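You operate a simulated robot arm through the tools that you are given. There is no shell and no other tool. Be economical: measure what you need, move in short steps, check, and stop when the job is done.

Carry out the task below with a simulated robot arm. There is one attempt and no reset: what you move stays moved.

Task
Put one of the blue valves from the island bench top on the blue plate. Turn the doser dial to 25 ml. Take the yellow ring bottle on the side bench top and put it away on the long bench top. Take the round cover from the back bench top and put it on the steel dish. Press the cal button two times. Open the fridge door. Any order will do. Set down upright: yellow ring bottle.

The check looks at the end state, three seconds after you hand in, the way a careful person would. Anything else that was tipped, shoved, dropped, spilled or broken makes it a failure. A push-on lid holds only when it is set on centred and level and pressed home; a screw cap is set on level and turned clockwise until tight.

Robot
A 6-joint arm with a two-finger gripper on a trunk, on a base that drives. Base frame: it is fixed to the floor where the robot stands at the start and does not move with it; the origin is under the middle of the robot, x ahead of it, y to its left, z up; the surface under the hand at the start is at about z = 850. Lengths are in mm, angles in degrees, forces in N, time in s.
With the tool pointing down near the work surface it reaches from about 380 to 860 mm from the robot's upright axis, wherever it stands. Its first joint turns from -166.0 to 166.0 degrees. Places, roughly: blue plate (7x7x1 cm) [1500, 2000, 900]; blue valve (3x3x5 cm) [500, 100, 900]; cal button [1000, 4000, 900]; doser dial [3400, 1300, 1000]; fridge door [2800, 4000, 400]; long bench top [3500, -4400, 800]; round cover (8x8x4 cm) [-100, 4300, 900]; steel dish (10x10x3 cm) [-400, 1400, 900]; yellow ring bottle [-500, 4000, 1000]. Payload 2.45 kg.
Tool frame: the origin (TCP) lies between the finger pads and is the grasp point; the fingertips stand 20 mm ahead of it; z points along the fingers, y is the line along which they close. The gripper opens to 140 mm. The gripper's body begins 168 mm behind the TCP.
Orientation is told as [roll, pitch, yaw] about the base's x, y, z axes, in that order, counted from this pose: with the fingers straight down and closing along the base's y, the tool's x points along the base's -x, its y along +y and its z along -z.

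Tools
- The arm moves only by the tool nudge_tool. Its argument "motion" is a list of rows, each an object (a shift or turn left out is 0, a gripper value left out holds the last) with "grip": the gripper command, from -1 (fully open) to 1 (shut), values between in proportion; "travel": the shift along the base's x, y, z in mm, a list of three; "dr": the turn, a rotation vector about the base's x, y, z in degrees, a list of three. In form: [{"grip": grip, "travel": [tx, ty, tz], "dr": [wx, wy, wz]}, ...]. A call has 1 to 20 rows; each row is the pose to reach, as a shift and turn from the pose commanded when the call began. A row lasts 0.2 s, in which the tool goes at most 50 mm and 8.6 degrees; a call with a longer step from one row to the next is refused whole, and so is a gripper value outside its range. A pose out of reach is approached as far as the arm can. The call stops where the force on the tool passes 40 N (or 10 N more than at its start, if that is more) or the arm is blocked; 0.2 s more then pass. Each finger travels about 45 mm/s and halts on what it meets, pressing with about 26 N; the grip force reading is that of the motor and also rises with nothing between the fingers. The clock runs only during rows and for 0.2 s after the last one: add rows that repeat a pose to give the fingers time. The reply holds the time, the measured pose of the TCP, the force on the tool along the base axes, the opening and the grip force, in the units named above and with some noise, with the torque about the TCP (base axes, N m) and any sound that the robot's microphone picked up.
- Cameras (640 x 400 px; columns grow to the right, rows downward): "scene" is now at [67.8, 158.9, 1833.7]; the picture's right is [0.10, -1.00, 0.00], its down [-0.89, -0.09, -0.46] and it looks along [0.45, 0.04, -0.89] (base axes); focal length 256 px, centre (320, 200). "wrist" rides on the gripper at [78, 11, -209] in the tool frame; the picture's right is [-0.14, 0.99, 0.00], its down [-0.92, -0.13, -0.37] and it looks along [-0.36, -0.05, 0.93] (tool axes); focal length 280 px, centre (320, 200). There is no depth. A picture from a camera that has moved, and an enlarged one, comes with that camera's place and axes in the base frame and with its lens. The place of the scene camera against the robot may be out by one fixed shift of up to 18 mm in any direction.
- camera(camera): a new picture of that camera. It takes no simulated time.
- slide_trunk(by): slides the trunk up (or, below 0, down) by that many mm; the arm and the scene camera ride with it, the base frame stays. It gives what a move gives, with no picture.
- drive_base(legs): drives the robot by 1 to 6 legs, each [ahead, left, turn to the left] in mm, mm and degrees, along the robot's own axes; the way and the turn of a leg run together, so that a leg with both is an arc; at most 1500 mm and 180 degrees a leg. The arm and the cameras ride along, it lands a little off, and it stops where it bumps. It gives what a move gives.
- aim_head(pan, tilt): turns the head with the scene camera to pan (to the left, within 143 degrees either way) and tilt (down, from -29 to 69), counted from straight ahead of the robot. It gives what a move gives.
- enlarge(camera, box): a new picture of the part [left, top, right, bottom] of that camera's present view, enlarged. It takes no simulated time.
- close_job(): hands the job in; it is judged then, once.

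Work in short steps. Places have to be worked out from the pictures, the camera data and where the tool is seen: move nearer, look again, correct. Check each grasp and each placing, and mend what went wrong. You have 165 turns and 112 pictures in all, those below and enlarged ones among them. Open the gripper and draw the arm clear of the work before you hand the job in, unless the task says otherwise; then end with one line.

The tools are called after "Call:" as name(argument=value, ...) on one line, values as JSON. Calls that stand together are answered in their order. nudge_tool: Moves the arm, as the interface text tells. Its arguments: {"type":"object","properties":{"motion":{"type":"array","items":{"type":"object","properties":{"grip":{"type":"number"},"travel":{"type":"array","items":{"type":"number"}},"dr":{"type":"array","items":{"type":"number"}}}}}},"required":["motion"]} The other tools are called the same way: slide_trunk (by) slides the trunk up or down; drive_base (legs) drives the base; aim_head (pan, tilt) turns the head that bears the scene camera; camera (camera) takes a picture; enlarge (camera, box) takes an enlarged picture of a part of a camera's view; close_job () hands the job in.

At the start:

```text
t: 0.0
tool_pos: [456.4, 188.1, 1190.2]
tcp_rot: [0.1, 0.0, 0.0]
force: [0.2, -0.2, 0.3]
ft_torque: [0.05, 0.0, 0.0]
finger_gap: 140.1
grip_force: 0.0
trunk travel left (down, up): [-100.0, 130.0]
robot x, y, heading: [0.1, 0.6, -0.1]
head pan, tilt: [5.6, 62.8]
```

scene: 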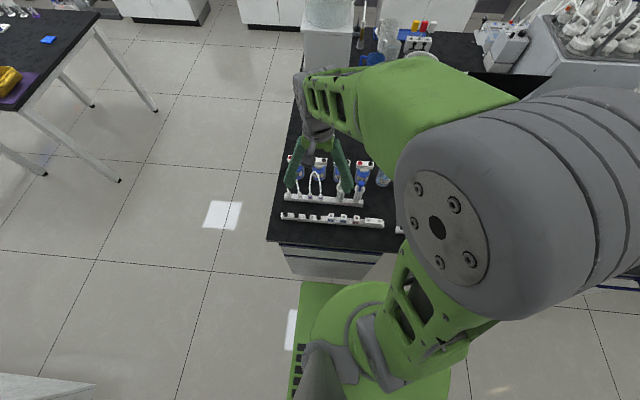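
wrist: 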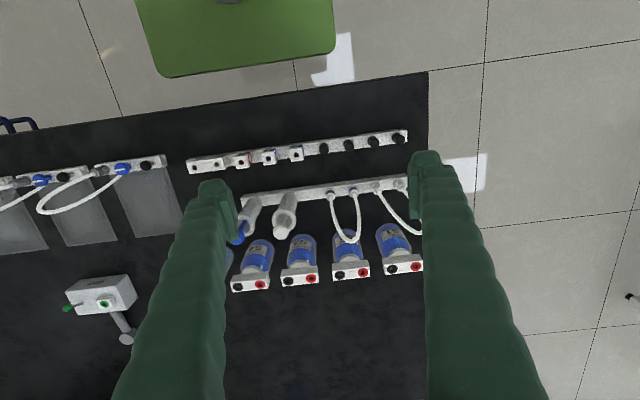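

I'll look closer at the bench below the hand to identify the blue valves.

Call:
enlarge(camera="wrist", box=[0, 100, 440, 375])

Call:
enlarge(camera="scene", box=[260, 0, 640, 240])

```text
1.45 times, centred on (220, 238) of wrist
camera zoom: at [377.9, 199.0, 1398.7], right [0.14, 0.99, 0.0], down [0.92, -0.13, 0.37], along [0.36, -0.05, -0.93], focal length 408 px, centre (466, 146)
```

zoom: 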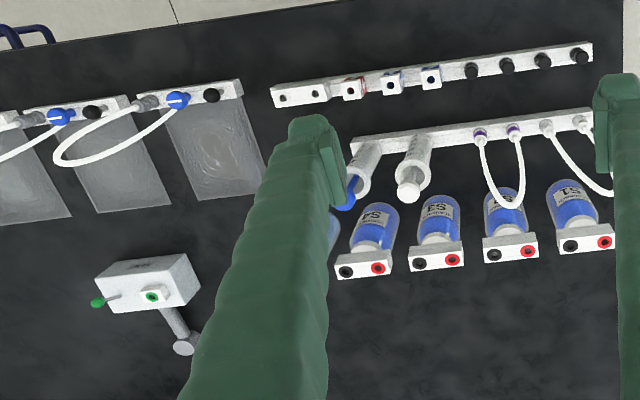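

```text
1.67 times, centred on (450, 120) of scene
camera zoom: at [67.8, 158.9, 1833.7], right [0.1, -1.0, 0.0], down [-0.89, -0.09, -0.46], along [0.45, 0.04, -0.89], focal length 426 px, centre (103, 333)
```

zoom: 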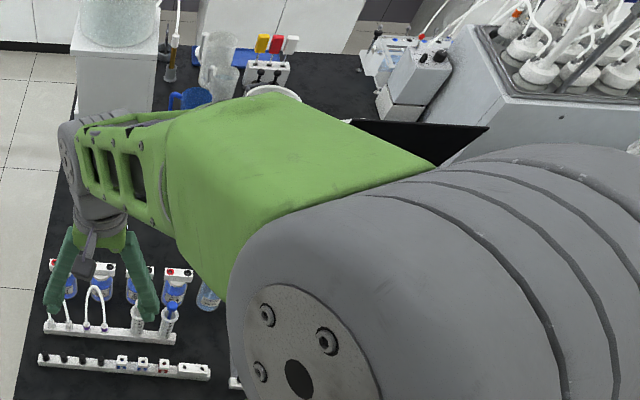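

Call:
enlarge(camera="wrist", box=[180, 120, 300, 195])

Call:
enlarge(camera="wrist", box=[290, 120, 410, 195])

```text
5.33 times, centred on (240, 158) of wrist
camera zoom: at [377.9, 199.0, 1398.7], right [0.14, 0.99, 0.0], down [0.92, -0.13, 0.37], along [0.36, -0.05, -0.93], focal length 1495 px, centre (747, 427)
```

zoom: 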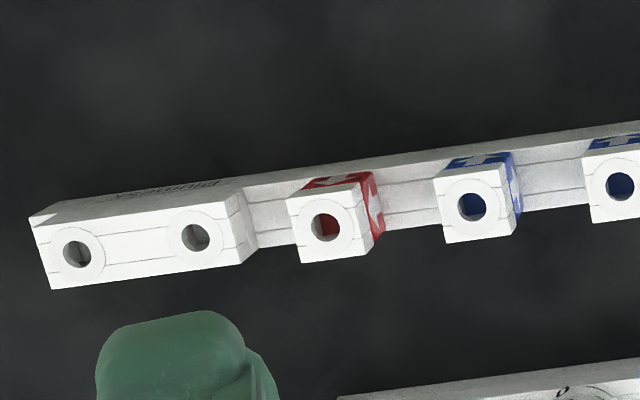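

```text
5.33 times, centred on (350, 158) of wrist
camera zoom: at [377.9, 199.0, 1398.7], right [0.14, 0.99, 0.0], down [0.92, -0.13, 0.37], along [0.36, -0.05, -0.93], focal length 1495 px, centre (160, 427)
```

zoom: 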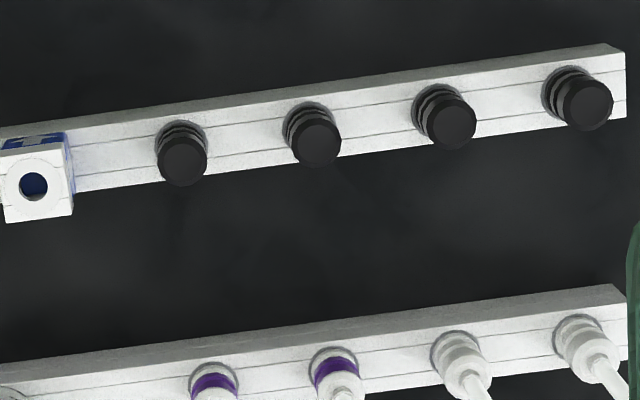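

Two blue valves sit on the front rail (top near x≈474, y≈97 and 145). I move above the second one for a closer look.

Call:
nudge_tool(motion=[{"travel": [6, -14, -45]}, {"travel": [12, -28, -90]}, {"travel": [18, -43, -130]}, {"travel": [18, -43, -130]}])

Call:
camera(camera="wrist")

```text
t: 1.0
tool_pos: [472.9, 147.2, 1058.0]
tcp_rot: [0.0, 0.0, 0.1]
force: [0.3, -0.3, 0.6]
ft_torque: [-0.02, -0.03, 0.0]
finger_gap: 140.3
grip_force: 0.2
trunk travel left (down, up): [-100.0, 130.0]
robot x, y, heading: [-2.7, 2.6, -0.3]
head pan, tilt: [5.6, 62.8]
```

```text
105 pictures are left
camera wrist: at [395.8, 157.9, 1266.8], right [0.14, 0.99, 0.0], down [0.92, -0.13, 0.37], along [0.36, -0.05, -0.93], focal length 280 px, centre (320, 200)
```

wrist: 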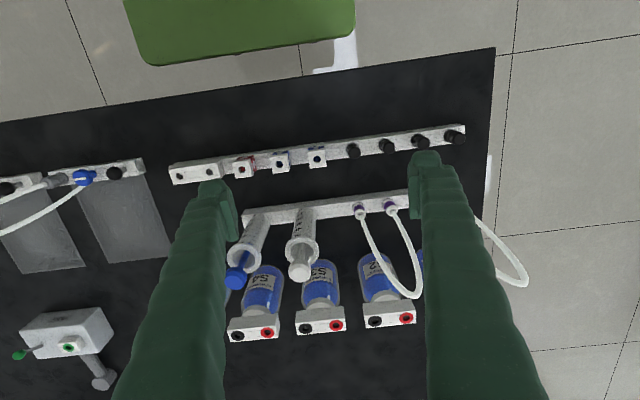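

Call:
enlarge(camera="wrist", box=[220, 120, 380, 220])

```text
4.00 times, centred on (300, 170) of wrist
camera zoom: at [395.8, 157.9, 1266.8], right [0.14, 0.99, 0.0], down [0.92, -0.13, 0.37], along [0.36, -0.05, -0.93], focal length 1122 px, centre (400, 320)
```

zoom: 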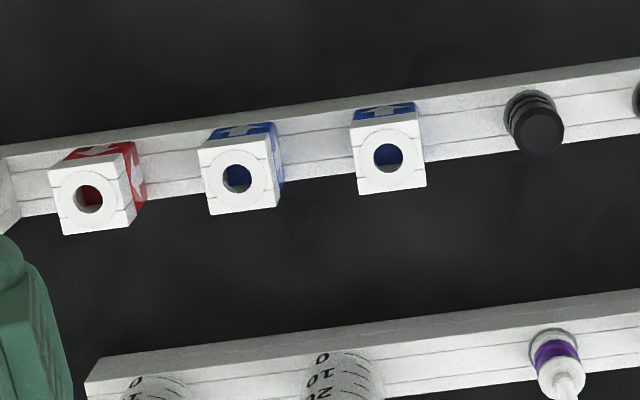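

Valve 2's top is at about [479, 142, 894], standing ~27 mm proud of the rail. I narrow the gripper and descend to just above it.

Call:
nudge_tool(motion=[{"grip": 0.36, "travel": [2, -2, -40]}, {"travel": [4, -4, -80]}, {"travel": [6, -5, -110]}, {"travel": [6, -5, -110]}, {"travel": [6, -5, -110]}, {"travel": [6, -5, -110]}, {"travel": [6, -5, -110]}])

Call:
enlarge(camera="wrist", box=[200, 100, 440, 250])

```text
t: 2.6
tool_pos: [479.9, 139.1, 949.4]
tcp_rot: [0.0, 0.0, 0.0]
force: [0.0, -0.3, 0.6]
ft_torque: [0.0, 0.01, 0.04]
finger_gap: 44.8
grip_force: 0.1
trunk travel left (down, up): [-100.0, 130.0]
robot x, y, heading: [-1.2, -1.5, 0.2]
head pan, tilt: [5.6, 62.8]
```

```text
2.67 times, centred on (320, 175) of wrist
camera zoom: at [401.7, 151.6, 1157.8], right [0.14, 0.99, 0.0], down [0.92, -0.13, 0.37], along [0.37, -0.05, -0.93], focal length 748 px, centre (320, 267)
```

zoom: 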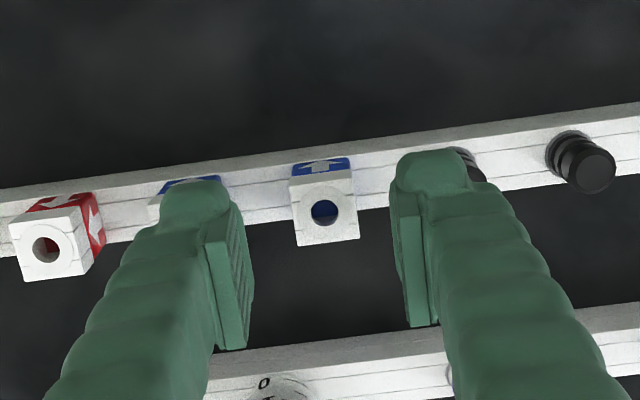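

Valve top appears at about [482, 142.5, 896]. I shift slightly and lower with tips just above it, then check again.

Call:
nudge_tool(motion=[{"travel": [2, 3, -25]}, {"travel": [2, 3, -25]}])

Call:
enlarge(camera="wrist", box=[200, 100, 440, 250])

```text
t: 3.2
tool_pos: [482.2, 142.6, 922.7]
tcp_rot: [0.0, 0.0, 0.0]
force: [-2.0, 0.2, 13.3]
ft_torque: [-0.54, 0.07, -0.08]
finger_gap: 45.5
grip_force: 0.7
trunk travel left (down, up): [-100.0, 130.0]
robot x, y, heading: [-0.4, 3.1, 0.0]
head pan, tilt: [5.6, 62.8]
```

```text
2.67 times, centred on (320, 175) of wrist
camera zoom: at [403.5, 154.4, 1132.9], right [0.14, 0.99, 0.0], down [0.92, -0.13, 0.37], along [0.37, -0.05, -0.93], focal length 748 px, centre (320, 267)
```

zoom: 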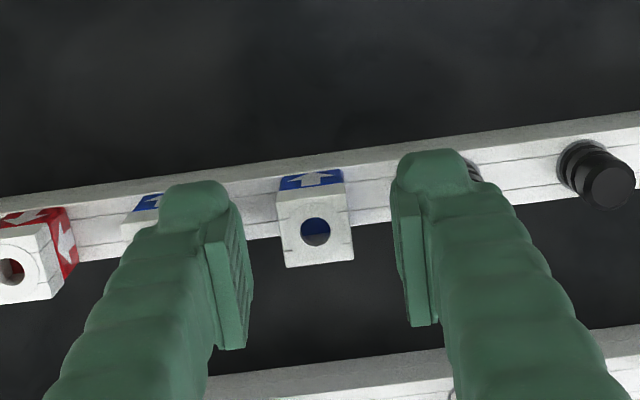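

I got an upward force of 13 N on the left finger, so it touches the neighbouring valve (tops at ~902). I lift, narrow to 34 mm, and look.

Call:
nudge_tool(motion=[{"travel": [0, 0, 15]}, {"grip": 0.514, "travel": [0, 0, 15]}, {"travel": [0, -0.5, 15]}, {"travel": [0, -0.5, 15]}])

Call:
enlarge(camera="wrist", box=[200, 100, 440, 250])

```text
t: 4.2
tool_pos: [483.3, 143.1, 937.1]
tcp_rot: [0.1, 0.1, 0.0]
force: [0.3, -0.3, -0.1]
ft_torque: [0.01, 0.0, 0.02]
finger_gap: 33.7
grip_force: 0.1
trunk travel left (down, up): [-100.0, 130.0]
robot x, y, heading: [1.3, -5.2, -0.1]
head pan, tilt: [5.6, 62.8]
```

```text
2.67 times, centred on (320, 175) of wrist
camera zoom: at [404.4, 154.0, 1147.7], right [0.14, 0.99, 0.0], down [0.92, -0.13, 0.37], along [0.37, -0.05, -0.93], focal length 748 px, centre (320, 267)
```

zoom: 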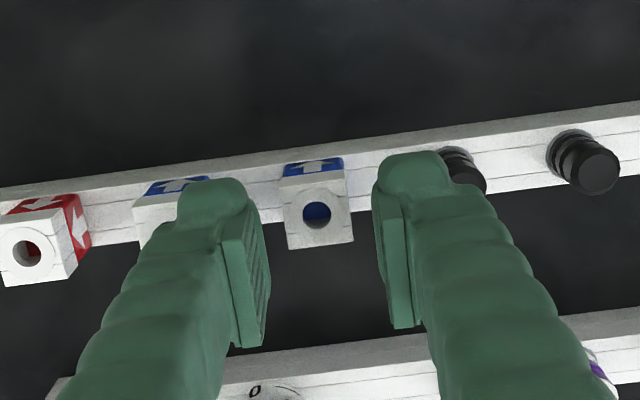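

Valve is centred between the fingers. I descend to grasp height and watch the force.

Call:
nudge_tool(motion=[{"travel": [0, -0.5, -18]}, {"travel": [0, -0.5, -30]}, {"travel": [0, -0.5, -38]}, {"travel": [0, -0.5, -38]}])

Call:
enlarge(camera="wrist", box=[200, 100, 440, 250])

```text
t: 4.8
tool_pos: [482.6, 143.6, 916.8]
tcp_rot: [0.0, -0.1, 0.0]
force: [-7.3, 1.6, 29.1]
ft_torque: [-1.17, 0.26, -0.27]
finger_gap: 34.4
grip_force: 0.7
trunk travel left (down, up): [-100.0, 130.0]
robot x, y, heading: [0.6, 5.4, -0.1]
head pan, tilt: [5.6, 62.8]
stopped in row 2: the force on the tool passed its limit at 52 N (the readings are from after the stop); the commanded pose is now the measured one
```

```text
2.67 times, centred on (320, 175) of wrist
camera zoom: at [404.1, 153.7, 1125.8], right [0.14, 0.99, 0.0], down [0.92, -0.13, 0.37], along [0.37, -0.05, -0.93], focal length 748 px, centre (320, 267)
```

zoom: 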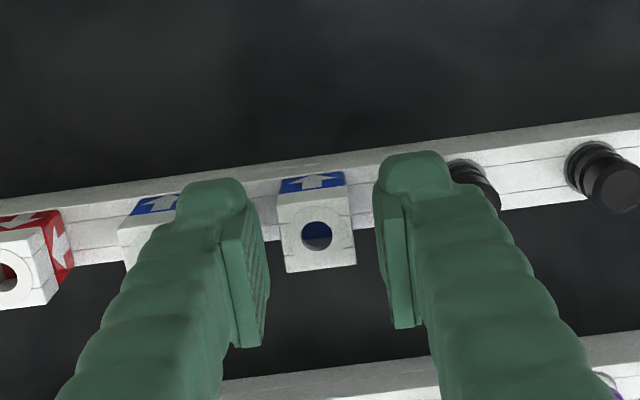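

The finger's outer side still catches the neighbour valve. I'll raise, and turn the hand 90° to close along x, where there is free room.

Call:
nudge_tool(motion=[{"travel": [0, 0, 40]}, {"travel": [0, 0, 80], "grip": 0.4}, {"travel": [0, 0, 80], "dr": [0, 0, -8]}, {"travel": [0, 0, 80], "dr": [0, 0, -16]}, {"travel": [0, 0, 80], "dr": [0, 0, -24]}, {"travel": [0, 0, 80], "dr": [0, 0, -32]}, {"travel": [0, 0, 80], "dr": [0, 0, -40]}, {"travel": [0, 0, 80], "dr": [0, 0, -48]}, {"travel": [0, 0, 80], "dr": [0, 0, -56]}, {"travel": [0, 0, 80], "dr": [0, 0, -64]}, {"travel": [0, 0, 80], "dr": [0, 0, -72]}, {"travel": [0, 0, 80], "dr": [0, 0, -80]}, {"travel": [0, 0, 80], "dr": [0, 0, -88]}, {"travel": [0, 0, 80], "dr": [0, 0, -90]}, {"travel": [0, 0, 80], "dr": [0, 0, -90]}])

Call:
camera(camera="wrist")

```text
t: 8.0
tool_pos: [483.3, 141.6, 995.6]
tcp_rot: [0.1, 0.0, -90.2]
force: [0.9, -0.4, 0.4]
ft_torque: [-0.02, 0.01, 0.03]
finger_gap: 41.9
grip_force: 0.0
trunk travel left (down, up): [-100.0, 130.0]
robot x, y, heading: [0.1, 0.3, 0.0]
head pan, tilt: [5.6, 62.8]
```

```text
99 pictures are left
camera wrist: at [493.9, 221.0, 1204.7], right [0.99, -0.14, 0.0], down [-0.13, -0.92, 0.37], along [-0.05, -0.37, -0.93], focal length 280 px, centre (320, 200)
```

wrist: 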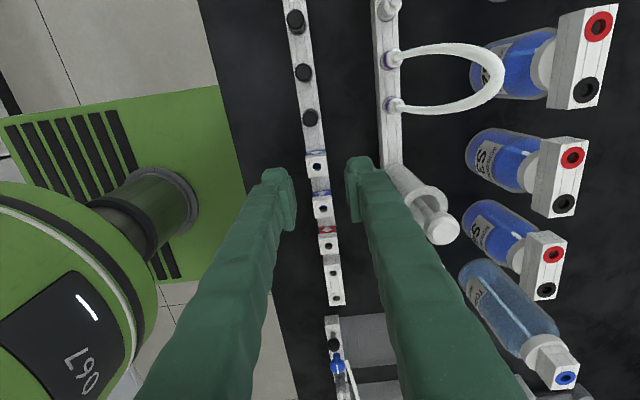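

Valve 2 computed at [480, 142, top 902]. I shift 3 mm in x and descend with the new orientation, stopping half way to check.

Call:
nudge_tool(motion=[{"travel": [-3, 0.5, -40]}, {"travel": [-3, 0.5, -72]}, {"travel": [-3, 0.5, -72]}])

Call:
enlarge(camera="wrist", box=[200, 100, 440, 250])

```text
t: 8.8
tool_pos: [479.2, 141.2, 923.0]
tcp_rot: [0.1, -0.1, -90.0]
force: [0.1, -0.1, -0.6]
ft_torque: [0.02, -0.01, -0.01]
finger_gap: 42.0
grip_force: 0.1
trunk travel left (down, up): [-100.0, 130.0]
robot x, y, heading: [-1.5, -1.6, -0.0]
head pan, tilt: [5.6, 62.8]
```

```text
2.67 times, centred on (320, 175) of wrist
camera zoom: at [490.0, 220.3, 1132.5], right [0.99, -0.14, 0.0], down [-0.13, -0.92, 0.37], along [-0.05, -0.37, -0.93], focal length 748 px, centre (320, 267)
```

zoom: 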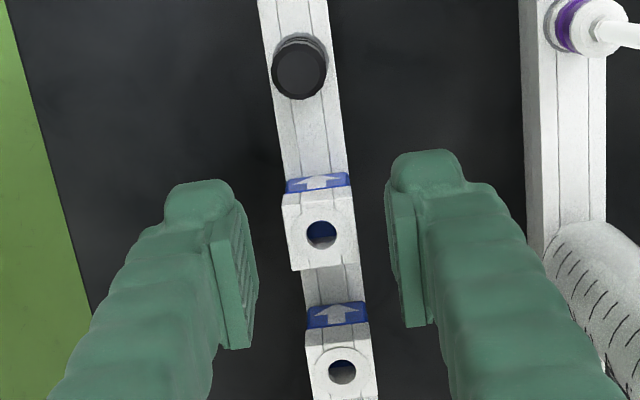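

Well centred. Descend 30 mm and close.

Call:
nudge_tool(motion=[{"travel": [0, 0.5, -15]}, {"travel": [0, 0.5, -29]}, {"travel": [0, 0.5, -29], "grip": 0.75}, {"travel": [0, 0.5, -29], "grip": 1}, {"travel": [0, 0.5, -29], "grip": 1}, {"travel": [0, 0.5, -29], "grip": 1}])

Call:
enlarge(camera="wrist", box=[200, 100, 440, 250])

```text
t: 10.2
tool_pos: [479.7, 142.0, 893.9]
tcp_rot: [0.1, -0.1, -90.0]
force: [0.4, 0.8, -0.2]
ft_torque: [-0.02, 0.0, 0.02]
finger_gap: 20.5
grip_force: 25.9
trunk travel left (down, up): [-100.0, 130.0]
robot x, y, heading: [2.2, 0.1, 0.0]
head pan, tilt: [5.6, 62.8]
```

```text
2.67 times, centred on (320, 175) of wrist
camera zoom: at [491.5, 221.9, 1102.8], right [0.99, -0.14, 0.0], down [-0.13, -0.92, 0.37], along [-0.05, -0.37, -0.93], focal length 748 px, centre (320, 267)
```

zoom: 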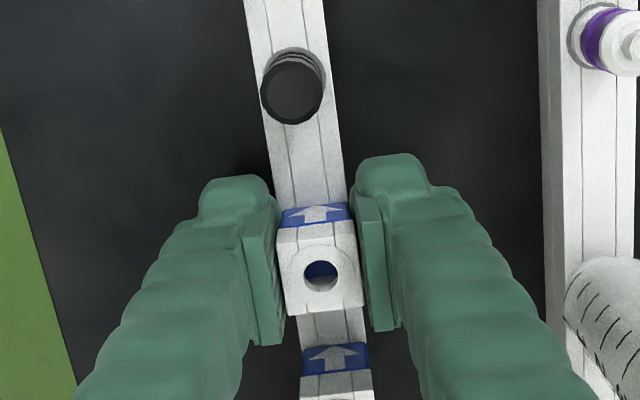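

Gripped at 20.5 mm. Lift straight up slowly and check for resistance.

Call:
nudge_tool(motion=[{"travel": [0, 0, 5]}, {"travel": [0, 0, 12]}, {"travel": [0, 0, 22]}, {"travel": [0, 0, 40]}, {"travel": [0, 0, 70]}, {"travel": [0, 0, 100]}, {"travel": [0, 0, 100]}])

Call:
camera(camera="wrist")

```text
t: 11.8
tool_pos: [478.4, 143.8, 993.6]
tcp_rot: [-0.1, -0.1, -90.0]
force: [0.4, 0.0, -0.1]
ft_torque: [-0.02, -0.01, 0.01]
finger_gap: 20.9
grip_force: 25.3
trunk travel left (down, up): [-100.0, 130.0]
robot x, y, heading: [-0.2, -0.8, -0.0]
head pan, tilt: [5.6, 62.8]
```

```text
96 pictures are left
camera wrist: at [488.7, 222.4, 1201.8], right [0.99, -0.14, 0.0], down [-0.13, -0.92, 0.37], along [-0.05, -0.37, -0.93], focal length 280 px, centre (320, 200)
```

wrist: 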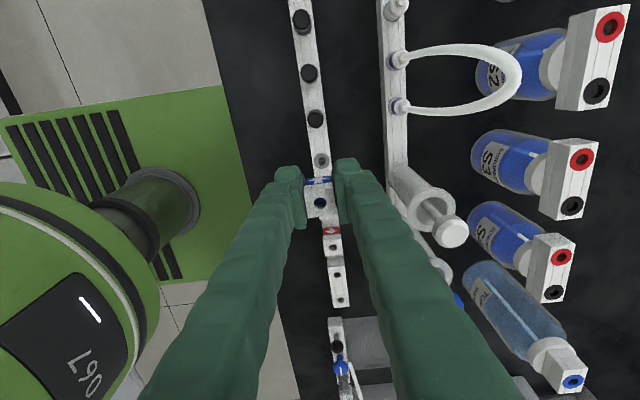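

Valve extracted. Raise the arm and survey the room to the left for driving.

Call:
nudge_tool(motion=[{"travel": [-10, 0, 45]}, {"travel": [-20, 0, 90]}, {"travel": [-30, 0, 135]}, {"travel": [-40, 0, 180]}, {"travel": [-40, 0, 180]}])

Call:
aim_head(pan=50, tilt=25)

Call:
camera(camera="scene")

Call:
aim_head(pan=110, tilt=25)

Call:
camera(camera="scene")

```text
t: 13.0
tool_pos: [440.6, 144.4, 1175.3]
tcp_rot: [0.0, -0.2, -90.0]
force: [1.2, -1.4, -0.6]
ft_torque: [0.05, -0.04, -0.01]
finger_gap: 20.5
grip_force: 25.5
trunk travel left (down, up): [-100.0, 130.0]
robot x, y, heading: [3.4, -0.0, -0.1]
head pan, tilt: [5.6, 62.8]
```

```text
t: 14.1
tool_pos: [439.5, 146.0, 1174.0]
tcp_rot: [0.1, 0.0, -90.0]
force: [-0.2, -0.4, 0.2]
ft_torque: [-0.02, -0.01, 0.0]
finger_gap: 20.5
grip_force: 25.7
trunk travel left (down, up): [-100.0, 130.0]
robot x, y, heading: [-1.3, 1.8, -0.3]
head pan, tilt: [50.0, 25.0]
```

```text
95 pictures are left
camera scene: at [64.1, 223.3, 1886.9], right [0.77, -0.64, 0.0], down [-0.27, -0.32, -0.91], along [0.58, 0.69, -0.42], focal length 256 px, centre (320, 200)
```

scene: 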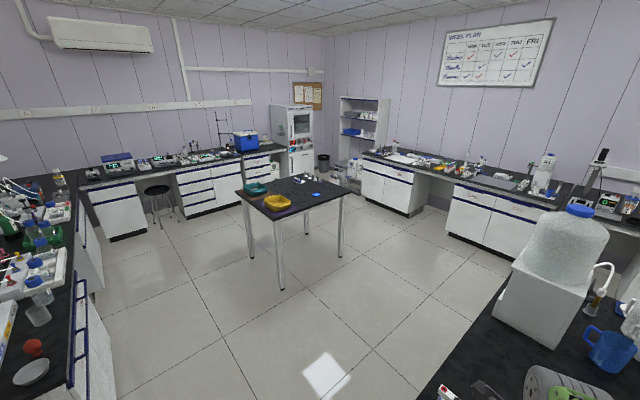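

```text
t: 15.4
tool_pos: [439.4, 145.8, 1174.3]
tcp_rot: [0.1, -0.1, -90.0]
force: [-0.1, -0.5, -0.5]
ft_torque: [-0.01, -0.02, 0.04]
finger_gap: 20.7
grip_force: 26.5
trunk travel left (down, up): [-100.0, 130.0]
robot x, y, heading: [4.1, 3.7, -0.1]
head pan, tilt: [110.0, 25.0]
```

```text
94 pictures are left
camera scene: at [-26.6, 239.4, 1886.9], right [0.94, 0.34, 0.0], down [0.14, -0.4, -0.91], along [-0.31, 0.85, -0.42], focal length 256 px, centre (320, 200)
```

scene: 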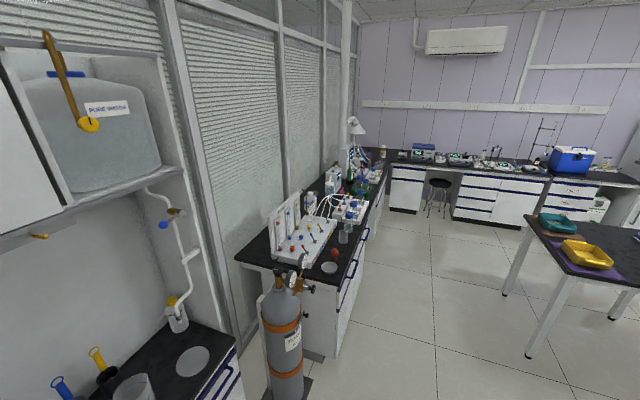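

The table with the blue plate at about [1500, 1992] is clear to approach from the south. Drive there, ending facing it.

Call:
drive_base(legs=[[0, 900, 0], [1470, 540, 0], [0, 0, 90]])

Call:
aim_head(pan=10, tilt=60)

Call:
camera(camera="scene")

Call:
camera(camera="wrist")

```text
refused: leg 2 is longer than a leg can be; nothing moved
```

```text
t: 17.2
tool_pos: [439.9, 144.7, 1175.3]
tcp_rot: [0.1, 0.0, -90.0]
force: [0.0, 0.9, 0.2]
ft_torque: [0.0, -0.01, -0.02]
finger_gap: 20.6
grip_force: 26.3
trunk travel left (down, up): [-100.0, 130.0]
robot x, y, heading: [-1.6, 3.4, 0.0]
head pan, tilt: [10.0, 60.0]
```

```text
93 pictures are left
camera scene: at [70.5, 164.4, 1836.9], right [0.17, -0.98, 0.0], down [-0.85, -0.15, -0.5], along [0.49, 0.09, -0.87], focal length 256 px, centre (320, 200)
```

scene: 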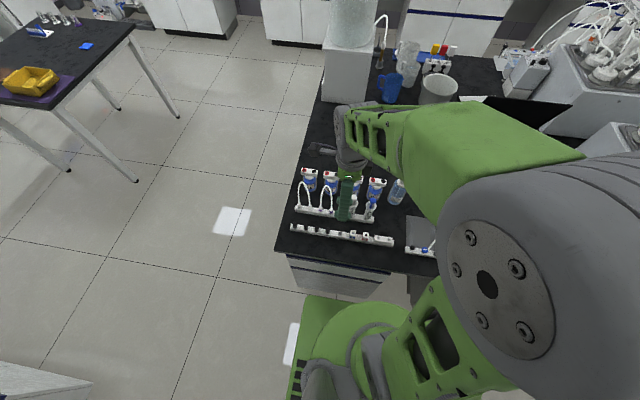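

```text
92 pictures are left
camera wrist: at [450.3, 224.6, 1383.9], right [0.99, -0.14, 0.0], down [-0.13, -0.92, 0.37], along [-0.05, -0.37, -0.93], focal length 280 px, centre (320, 200)
```

wrist: 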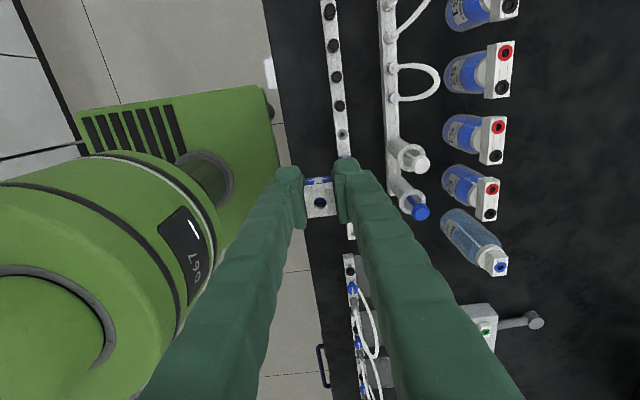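

Split the long leg and drive again.

Call:
drive_base(legs=[[0, 900, 0], [740, 270, 0], [740, 270, 0], [0, 0, 90]])

Call:
camera(camera="scene")

Call:
camera(camera="wrist")

```text
t: 37.1
tool_pos: [1344.4, 1900.2, 1174.7]
tcp_rot: [0.1, -0.1, 0.1]
force: [0.0, -0.3, -0.3]
ft_torque: [0.01, 0.0, -0.01]
finger_gap: 20.7
grip_force: 25.8
trunk travel left (down, up): [-100.0, 130.0]
robot x, y, heading: [1490.6, 1457.7, 90.0]
head pan, tilt: [10.0, 60.0]
```

```text
91 pictures are left
camera scene: at [1333.5, 1548.8, 1836.8], right [0.98, 0.18, 0.0], down [0.15, -0.85, -0.5], along [-0.09, 0.49, -0.87], focal length 256 px, centre (320, 200)
```

scene: 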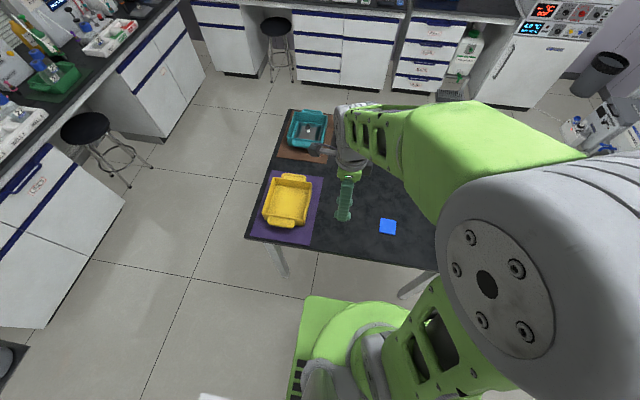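

```text
90 pictures are left
camera wrist: at [1265.7, 1911.3, 1383.9], right [0.14, 0.99, 0.0], down [0.92, -0.13, 0.37], along [0.37, -0.05, -0.93], focal length 280 px, centre (320, 200)
```

wrist: 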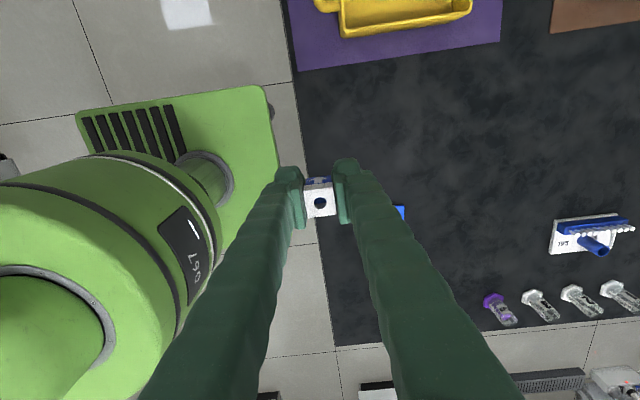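

Blue plate is near [1520, 2015]. Move above it and look with the wrist camera.

Call:
nudge_tool(motion=[{"travel": [35, 22, 0]}, {"travel": [70, 44, -20]}, {"travel": [110, 66, -50]}, {"travel": [140, 88, -80]}, {"travel": [165, 105, -110]}, {"travel": [165, 105, -110]}])

Call:
camera(camera="wrist")

```text
refused: row 3 steps farther than a row can; nothing moved
```

```text
89 pictures are left
camera wrist: at [1265.7, 1911.3, 1383.9], right [0.14, 0.99, 0.0], down [0.92, -0.13, 0.37], along [0.37, -0.05, -0.93], focal length 280 px, centre (320, 200)
```

wrist: 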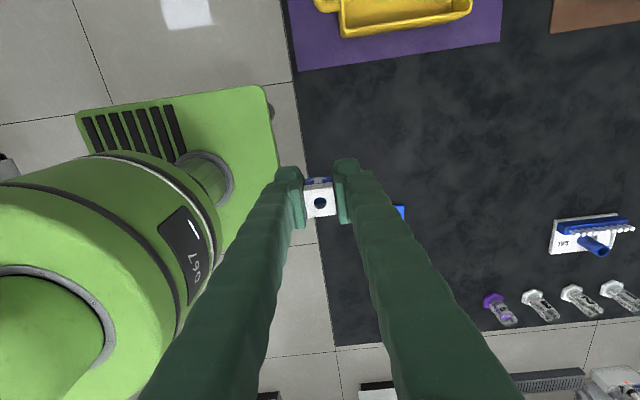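

I'll use smaller rows.

Call:
nudge_tool(motion=[{"travel": [33, 21, 0]}, {"travel": [66, 42, -22]}, {"travel": [99, 63, -44]}, {"travel": [132, 84, -66]}, {"travel": [165, 105, -88]}, {"travel": [165, 105, -110]}, {"travel": [165, 105, -110]}])

Call:
camera(camera="wrist")

```text
t: 38.7
tool_pos: [1508.6, 2009.0, 1065.2]
tcp_rot: [0.0, -0.1, 0.1]
force: [0.0, -0.3, -0.9]
ft_torque: [0.0, -0.01, -0.01]
finger_gap: 20.7
grip_force: 26.0
trunk travel left (down, up): [-100.0, 130.0]
robot x, y, heading: [1490.7, 1463.1, 90.0]
head pan, tilt: [10.0, 60.0]
```

```text
88 pictures are left
camera wrist: at [1429.4, 2019.8, 1274.4], right [0.14, 0.99, 0.0], down [0.92, -0.13, 0.37], along [0.37, -0.05, -0.93], focal length 280 px, centre (320, 200)
```

wrist: 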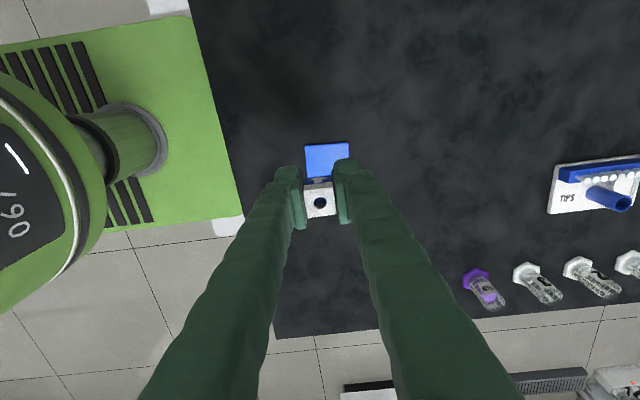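

Plate centre ≈ [1534, 2016]. Move over it and lower to about 60 mm above.

Call:
nudge_tool(motion=[{"travel": [13, 3, -40]}, {"travel": [26, 7, -80]}, {"travel": [26, 7, -115]}, {"travel": [26, 7, -115]}])

Call:
camera(camera="wrist")

```text
t: 39.7
tool_pos: [1534.7, 2013.3, 948.7]
tcp_rot: [0.2, -0.1, 0.2]
force: [0.0, -0.8, 0.6]
ft_torque: [0.01, 0.01, -0.01]
finger_gap: 20.9
grip_force: 25.9
trunk travel left (down, up): [-100.0, 130.0]
robot x, y, heading: [1489.9, 1458.5, 90.2]
head pan, tilt: [10.0, 60.0]
```

```text
87 pictures are left
camera wrist: at [1456.5, 2024.7, 1157.0], right [0.14, 0.99, 0.0], down [0.92, -0.13, 0.37], along [0.37, -0.05, -0.93], focal length 280 px, centre (320, 200)
```

wrist: 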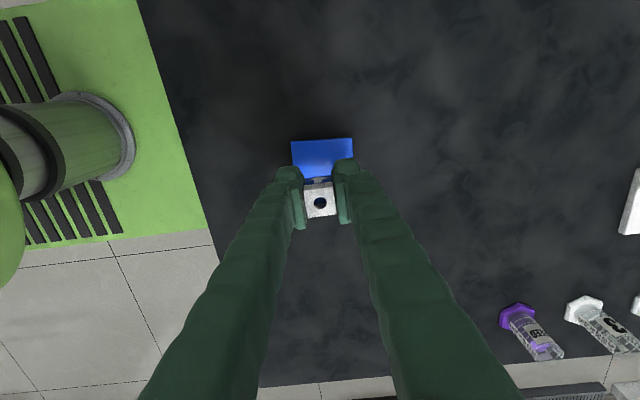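

Fine alignment: shift +5, +2 and lower until contact.

Call:
nudge_tool(motion=[{"travel": [5, 2, -15]}, {"travel": [5, 2, -30]}, {"travel": [5, 2, -38]}, {"travel": [5, 2, -43]}, {"travel": [5, 2, -47]}, {"travel": [5, 2, -51]}, {"travel": [5, 2, -54]}])

Call:
enlarge(camera="wrist", box=[200, 100, 440, 250])

```text
t: 41.3
tool_pos: [1540.3, 2014.2, 895.1]
tcp_rot: [0.1, -0.1, 0.0]
force: [-0.1, -0.1, 0.9]
ft_torque: [0.0, 0.02, -0.01]
finger_gap: 20.9
grip_force: 25.8
trunk travel left (down, up): [-100.0, 130.0]
robot x, y, heading: [1490.5, 1459.1, 90.4]
head pan, tilt: [10.0, 60.0]
```

```text
2.67 times, centred on (320, 175) of wrist
camera zoom: at [1461.2, 2025.9, 1104.8], right [0.14, 0.99, 0.0], down [0.92, -0.13, 0.37], along [0.37, -0.05, -0.93], focal length 748 px, centre (320, 267)
```

zoom: 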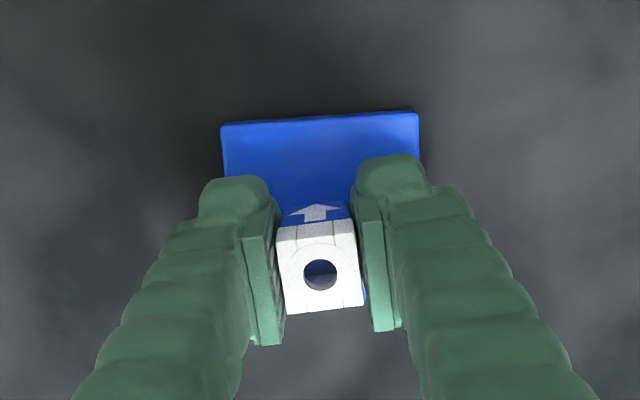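

Valve is over the plate centre; continue lowering until contact.

Call:
nudge_tool(motion=[{"travel": [0, 0, -4]}, {"travel": [0, 0, -7]}, {"travel": [0, 0, -10]}, {"travel": [0, 0, -12]}])

```text
t: 42.3
tool_pos: [1539.8, 2014.0, 885.8]
tcp_rot: [0.2, -0.3, 0.1]
force: [1.7, 2.6, 20.5]
ft_torque: [0.06, -0.01, 0.02]
finger_gap: 20.8
grip_force: 26.1
trunk travel left (down, up): [-100.0, 130.0]
robot x, y, heading: [1490.0, 1461.0, 90.2]
head pan, tilt: [10.0, 60.0]
```

Contact (20 N). Ease up 2 mm, open, and rise.

Call:
nudge_tool(motion=[{"travel": [0, 0, 2]}, {"travel": [0, 0, 2], "grip": 0.5}, {"travel": [0, 0, 2], "grip": 0.45}, {"travel": [0, 0, 2], "grip": 0.45}, {"travel": [0, 0, 30]}, {"travel": [0, 0, 75]}, {"travel": [0, 0, 120]}, {"travel": [0, 0, 120]}])

Call:
enlarge(camera="wrist", box=[200, 100, 440, 250])

```text
t: 44.1
tool_pos: [1540.1, 2012.1, 1004.4]
tcp_rot: [0.0, -0.2, 0.1]
force: [-1.6, -1.1, -0.4]
ft_torque: [-0.03, 0.02, 0.0]
finger_gap: 38.5
grip_force: 0.0
trunk travel left (down, up): [-100.0, 130.0]
robot x, y, heading: [1491.7, 1459.0, 90.2]
head pan, tilt: [10.0, 60.0]
```

```text
2.67 times, centred on (320, 175) of wrist
camera zoom: at [1462.2, 2022.8, 1213.5], right [0.14, 0.99, 0.0], down [0.92, -0.13, 0.37], along [0.37, -0.05, -0.93], focal length 748 px, centre (320, 267)
```

zoom: 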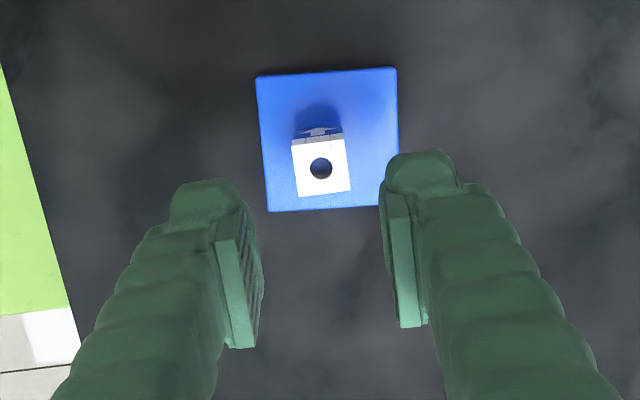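

Valve stands on the plate. Raise/retract the arm, turn right, and drive toward the doser.

Call:
nudge_tool(motion=[{"travel": [0, -20, 45]}, {"travel": [0, -40, 90]}, {"travel": [0, -60, 135]}, {"travel": [0, -80, 175]}, {"travel": [0, -100, 175]}])

Call:
drive_base(legs=[[0, 0, -90], [700, -150, 0]])

Call:
aim_head(pan=10, tilt=35)

Call:
camera(camera="scene")

```text
t: 45.3
tool_pos: [1539.7, 1913.7, 1180.1]
tcp_rot: [0.1, -0.1, 0.2]
force: [0.0, -0.2, 0.4]
ft_torque: [0.0, 0.01, -0.04]
finger_gap: 38.3
grip_force: 0.0
trunk travel left (down, up): [-100.0, 130.0]
robot x, y, heading: [1488.1, 1463.3, 90.0]
head pan, tilt: [10.0, 60.0]
```

```text
t: 53.1
tool_pos: [2634.6, 1252.3, 1179.3]
tcp_rot: [0.0, -0.1, -90.4]
force: [-0.1, -0.6, -0.4]
ft_torque: [0.0, 0.06, 0.01]
finger_gap: 38.4
grip_force: 0.0
trunk travel left (down, up): [-100.0, 130.0]
robot x, y, heading: [2179.4, 1308.3, -0.6]
head pan, tilt: [10.0, 60.0]
```

```text
t: 54.0
tool_pos: [2634.3, 1252.0, 1180.0]
tcp_rot: [0.2, 0.0, -90.3]
force: [-0.3, 0.4, 1.1]
ft_torque: [-0.03, 0.01, 0.03]
finger_gap: 38.6
grip_force: 0.1
trunk travel left (down, up): [-100.0, 130.0]
robot x, y, heading: [2179.7, 1303.8, -0.6]
head pan, tilt: [10.0, 35.0]
```

```text
84 pictures are left
camera scene: at [2272.7, 1472.8, 1871.1], right [0.17, -0.99, 0.0], down [-0.57, -0.1, -0.82], along [0.81, 0.14, -0.57], focal length 256 px, centre (320, 200)
```

scene: 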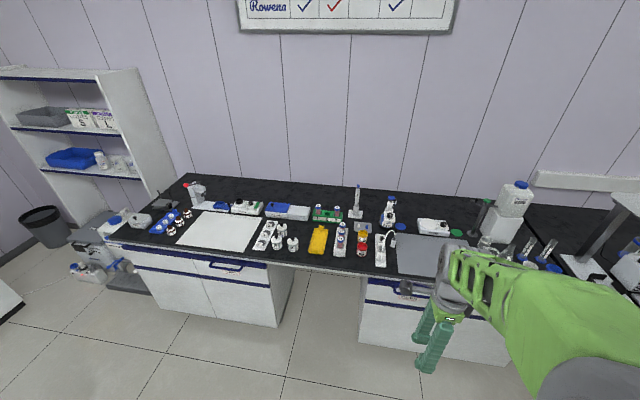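

Call:
enlarge(camera="scene", box=[300, 160, 460, 260])

```text
4.00 times, centred on (380, 210) of scene
camera zoom: at [2272.7, 1472.8, 1871.1], right [0.17, -0.99, 0.0], down [-0.57, -0.1, -0.82], along [0.81, 0.14, -0.57], focal length 1022 px, centre (80, 160)
```

zoom: 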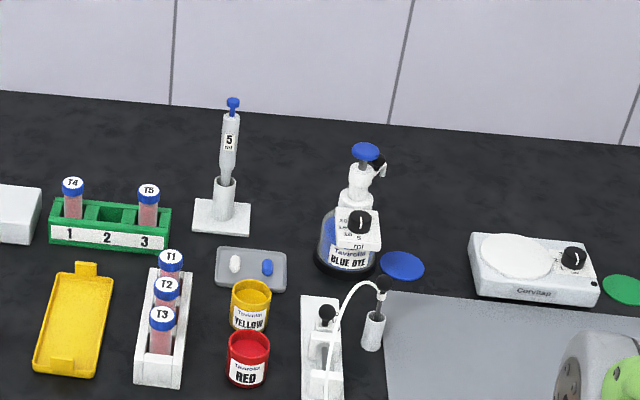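

Call:
enlarge(camera="scene", box=[376, 192, 408, 232])

```text
10.00 times, centred on (392, 212) of scene
camera zoom: at [2272.7, 1472.8, 1871.1], right [0.17, -0.99, 0.0], down [-0.57, -0.1, -0.82], along [0.81, 0.14, -0.57], focal length 2556 px, centre (-400, 80)
```

zoom: 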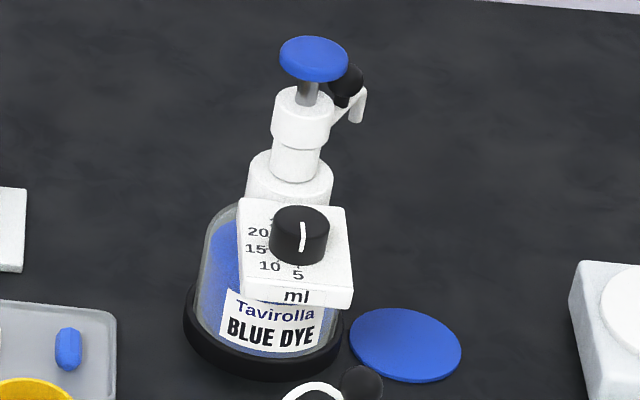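

The doser is the BLUE DYE bottle; its dial at about [3438, 1280, 1000]. Drive closer and turn the hand so the wrist camera looks forward.

Call:
drive_base(legs=[[580, -20, 0.6]])

Call:
nudge_tool(motion=[{"grip": -0.2, "dr": [0, 0, 8]}, {"dr": [0, 0, 16]}, {"dr": [0, 0, 24]}, {"dr": [0, 0, 32]}, {"dr": [0, 0, 40]}, {"dr": [0, 0, 48]}, {"dr": [0, 0, 56]}, {"dr": [0, 0, 64]}, {"dr": [0, 0, 72]}, {"dr": [0, 0, 80]}, {"dr": [0, 0, 88], "travel": [30, 10, 0]}, {"dr": [0, 0, 90], "travel": [60, 20, 0]}, {"dr": [0, 0, 90], "travel": [90, 30, 0]}, {"dr": [0, 0, 90], "travel": [90, 30, 0]}])

Call:
camera(camera="wrist")

```text
t: 57.3
tool_pos: [3219.9, 1234.0, 1179.8]
tcp_rot: [0.0, -0.1, -89.9]
force: [0.1, 0.6, -1.0]
ft_torque: [0.03, 0.03, 0.05]
finger_gap: 38.7
grip_force: 0.1
trunk travel left (down, up): [-100.0, 130.0]
robot x, y, heading: [2771.3, 1285.7, 0.2]
head pan, tilt: [10.0, 35.0]
```

```text
t: 60.3
tool_pos: [3311.1, 1262.0, 1180.2]
tcp_rot: [0.2, -0.1, 0.2]
force: [-0.7, 1.0, 0.2]
ft_torque: [-0.02, 0.02, 0.0]
finger_gap: 84.1
grip_force: 0.0
trunk travel left (down, up): [-100.0, 130.0]
robot x, y, heading: [2766.7, 1281.4, -0.0]
head pan, tilt: [10.0, 35.0]
```

```text
81 pictures are left
camera wrist: at [3231.9, 1272.8, 1389.1], right [0.14, 0.99, 0.0], down [0.92, -0.13, 0.37], along [0.37, -0.05, -0.93], focal length 280 px, centre (320, 200)
```

wrist: 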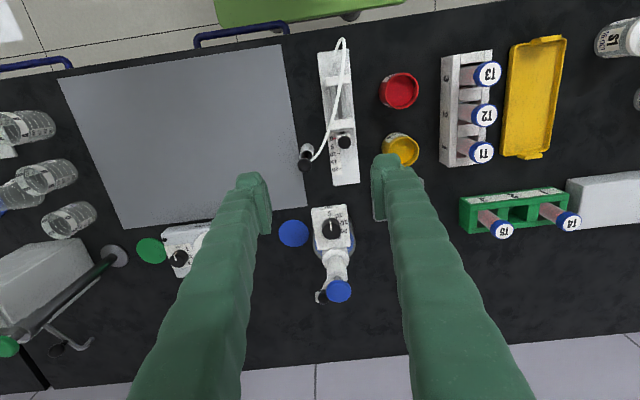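

Call:
enlarge(camera="wrist", box=[292, 190, 372, 310])

```text
3.33 times, centred on (332, 250) of wrist
camera zoom: at [3231.9, 1272.8, 1389.1], right [0.14, 0.99, 0.0], down [0.92, -0.13, 0.37], along [0.37, -0.05, -0.93], focal length 935 px, centre (280, 33)
```

zoom: 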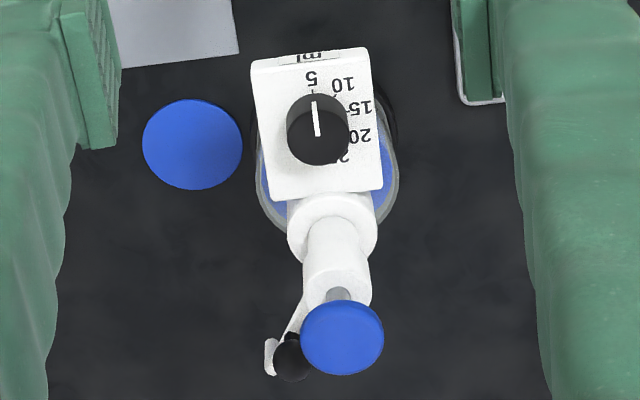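

The dial now points at 5, and 25 lies 144° clockwise (36° per mark). I approach above the knob (≈[3435, 1262, 1002]).

Call:
nudge_tool(motion=[{"grip": 0.1, "travel": [40, 0, 0]}, {"travel": [80, 0, 0]}, {"travel": [120, 0, -10]}, {"travel": [122, 0, -50]}, {"travel": [122, 0, -80]}, {"travel": [122, 0, -80]}])

Call:
enlarge(camera="wrist", box=[200, 100, 440, 250])

```text
t: 61.7
tool_pos: [3433.7, 1263.3, 1097.7]
tcp_rot: [0.1, -0.2, 0.1]
force: [-0.6, 0.2, -0.2]
ft_torque: [-0.02, -0.01, -0.05]
finger_gap: 63.0
grip_force: 0.1
trunk travel left (down, up): [-100.0, 130.0]
robot x, y, heading: [2762.0, 1282.2, 0.2]
head pan, tilt: [10.0, 35.0]
```

```text
2.67 times, centred on (320, 175) of wrist
camera zoom: at [3355.4, 1274.3, 1306.1], right [0.14, 0.99, 0.0], down [0.92, -0.13, 0.37], along [0.37, -0.05, -0.93], focal length 748 px, centre (320, 267)
```

zoom: 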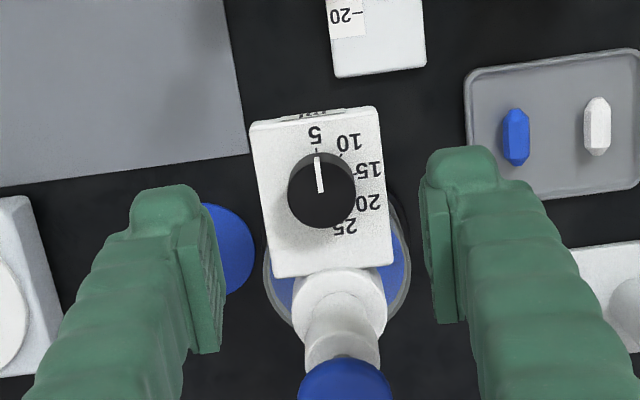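

Knob top ≈ [3448, 1262.5, 983], diameter 30. I move above it with a +24° yaw.

Call:
nudge_tool(motion=[{"travel": [7, 0, -20], "dr": [0, 0, 8]}, {"travel": [14, 0, -45], "dr": [0, 0, 16]}, {"travel": [14, 0, -65], "dr": [0, 0, 24]}, {"travel": [14, 0, -80], "dr": [0, 0, 24]}, {"travel": [14, 0, -80], "dr": [0, 0, 24]}])

Call:
enlarge(camera="wrist", box=[200, 100, 440, 250])

```text
t: 62.9
tool_pos: [3446.8, 1262.3, 1019.1]
tcp_rot: [0.2, -0.2, 24.1]
force: [-1.0, -0.8, -0.1]
ft_torque: [-0.03, 0.0, -0.02]
finger_gap: 63.1
grip_force: 0.1
trunk travel left (down, up): [-100.0, 130.0]
robot x, y, heading: [2762.7, 1284.9, 0.2]
head pan, tilt: [10.0, 35.0]
```

```text
2.67 times, centred on (320, 175) of wrist
camera zoom: at [3370.5, 1241.1, 1228.1], right [-0.28, 0.96, 0.0], down [0.89, 0.26, 0.37], along [0.36, 0.1, -0.93], focal length 748 px, centre (320, 267)
```

zoom: 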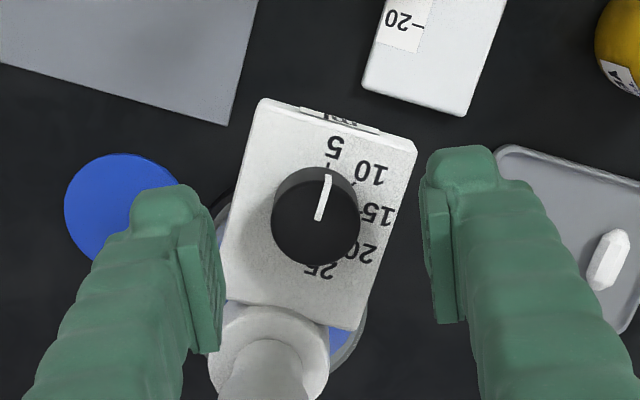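

Nearly centred; correct (+2, −1), descend 30 mm and close.

Call:
nudge_tool(motion=[{"travel": [2, -1, -15], "dr": [0, 0, 0]}, {"travel": [2, -1, -24]}, {"travel": [2, -1, -30]}, {"travel": [2, -1, -30], "grip": 0.45}, {"travel": [2, -1, -30], "grip": 1}, {"travel": [2, -1, -30], "grip": 1}, {"travel": [2, -1, -30], "grip": 1}])

Call:
enlarge(camera="wrist", box=[200, 100, 440, 250])

```text
t: 64.5
tool_pos: [3446.8, 1259.5, 989.0]
tcp_rot: [-0.1, -0.3, 24.2]
force: [3.4, -8.4, -0.5]
ft_torque: [-0.13, -0.09, -0.04]
finger_gap: 29.2
grip_force: 41.7
trunk travel left (down, up): [-100.0, 130.0]
robot x, y, heading: [2760.8, 1285.8, -0.1]
head pan, tilt: [10.0, 35.0]
```

```text
2.67 times, centred on (320, 175) of wrist
camera zoom: at [3370.7, 1239.5, 1197.9], right [-0.28, 0.96, 0.0], down [0.89, 0.26, 0.37], along [0.36, 0.1, -0.93], focal length 748 px, centre (320, 267)
```

zoom: 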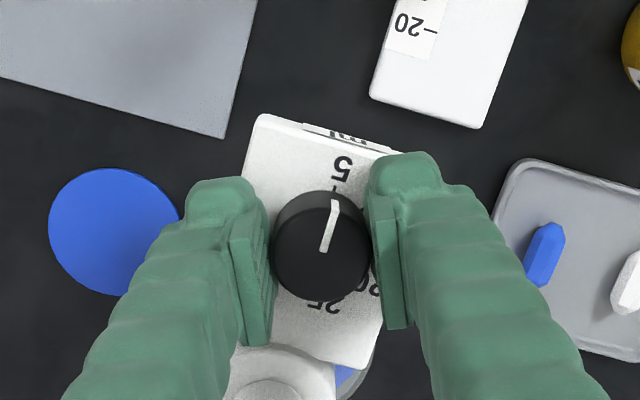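

Gripped at 29 mm with small side force. Rotate clockwise 48°.

Call:
nudge_tool(motion=[{"travel": [0.4, -1, 0], "dr": [0, 0, -5]}, {"travel": [0.4, -1, 0], "dr": [0, 0, -12]}, {"travel": [0.4, -1, 0], "dr": [0, 0, -19]}, {"travel": [0.4, -1, 0], "dr": [0, 0, -26]}, {"travel": [0.4, -1, 0], "dr": [0, 0, -33]}, {"travel": [0.4, -1, 0], "dr": [0, 0, -40]}, {"travel": [0.4, -1, 0], "dr": [0, 0, -48]}, {"travel": [0.4, -1, 0], "dr": [0, 0, -48]}])

Call:
enlarge(camera="wrist", box=[200, 100, 440, 250])

```text
t: 66.3
tool_pos: [3446.1, 1263.3, 989.3]
tcp_rot: [-0.1, -0.1, -24.0]
force: [-5.7, 8.8, -11.4]
ft_torque: [0.03, -0.17, 0.04]
finger_gap: 29.1
grip_force: 45.2
trunk travel left (down, up): [-100.0, 130.0]
robot x, y, heading: [2767.6, 1284.4, -0.2]
head pan, tilt: [10.0, 35.0]
```

```text
2.67 times, centred on (320, 175) of wrist
camera zoom: at [3380.2, 1305.1, 1198.2], right [0.53, 0.85, 0.0], down [0.79, -0.49, 0.37], along [0.31, -0.19, -0.93], focal length 748 px, centre (320, 267)
```

zoom: 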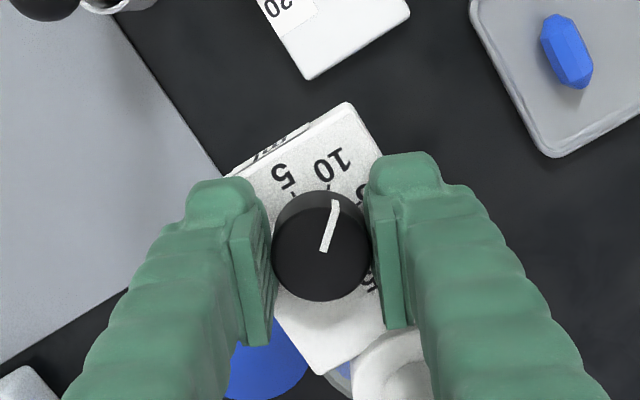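

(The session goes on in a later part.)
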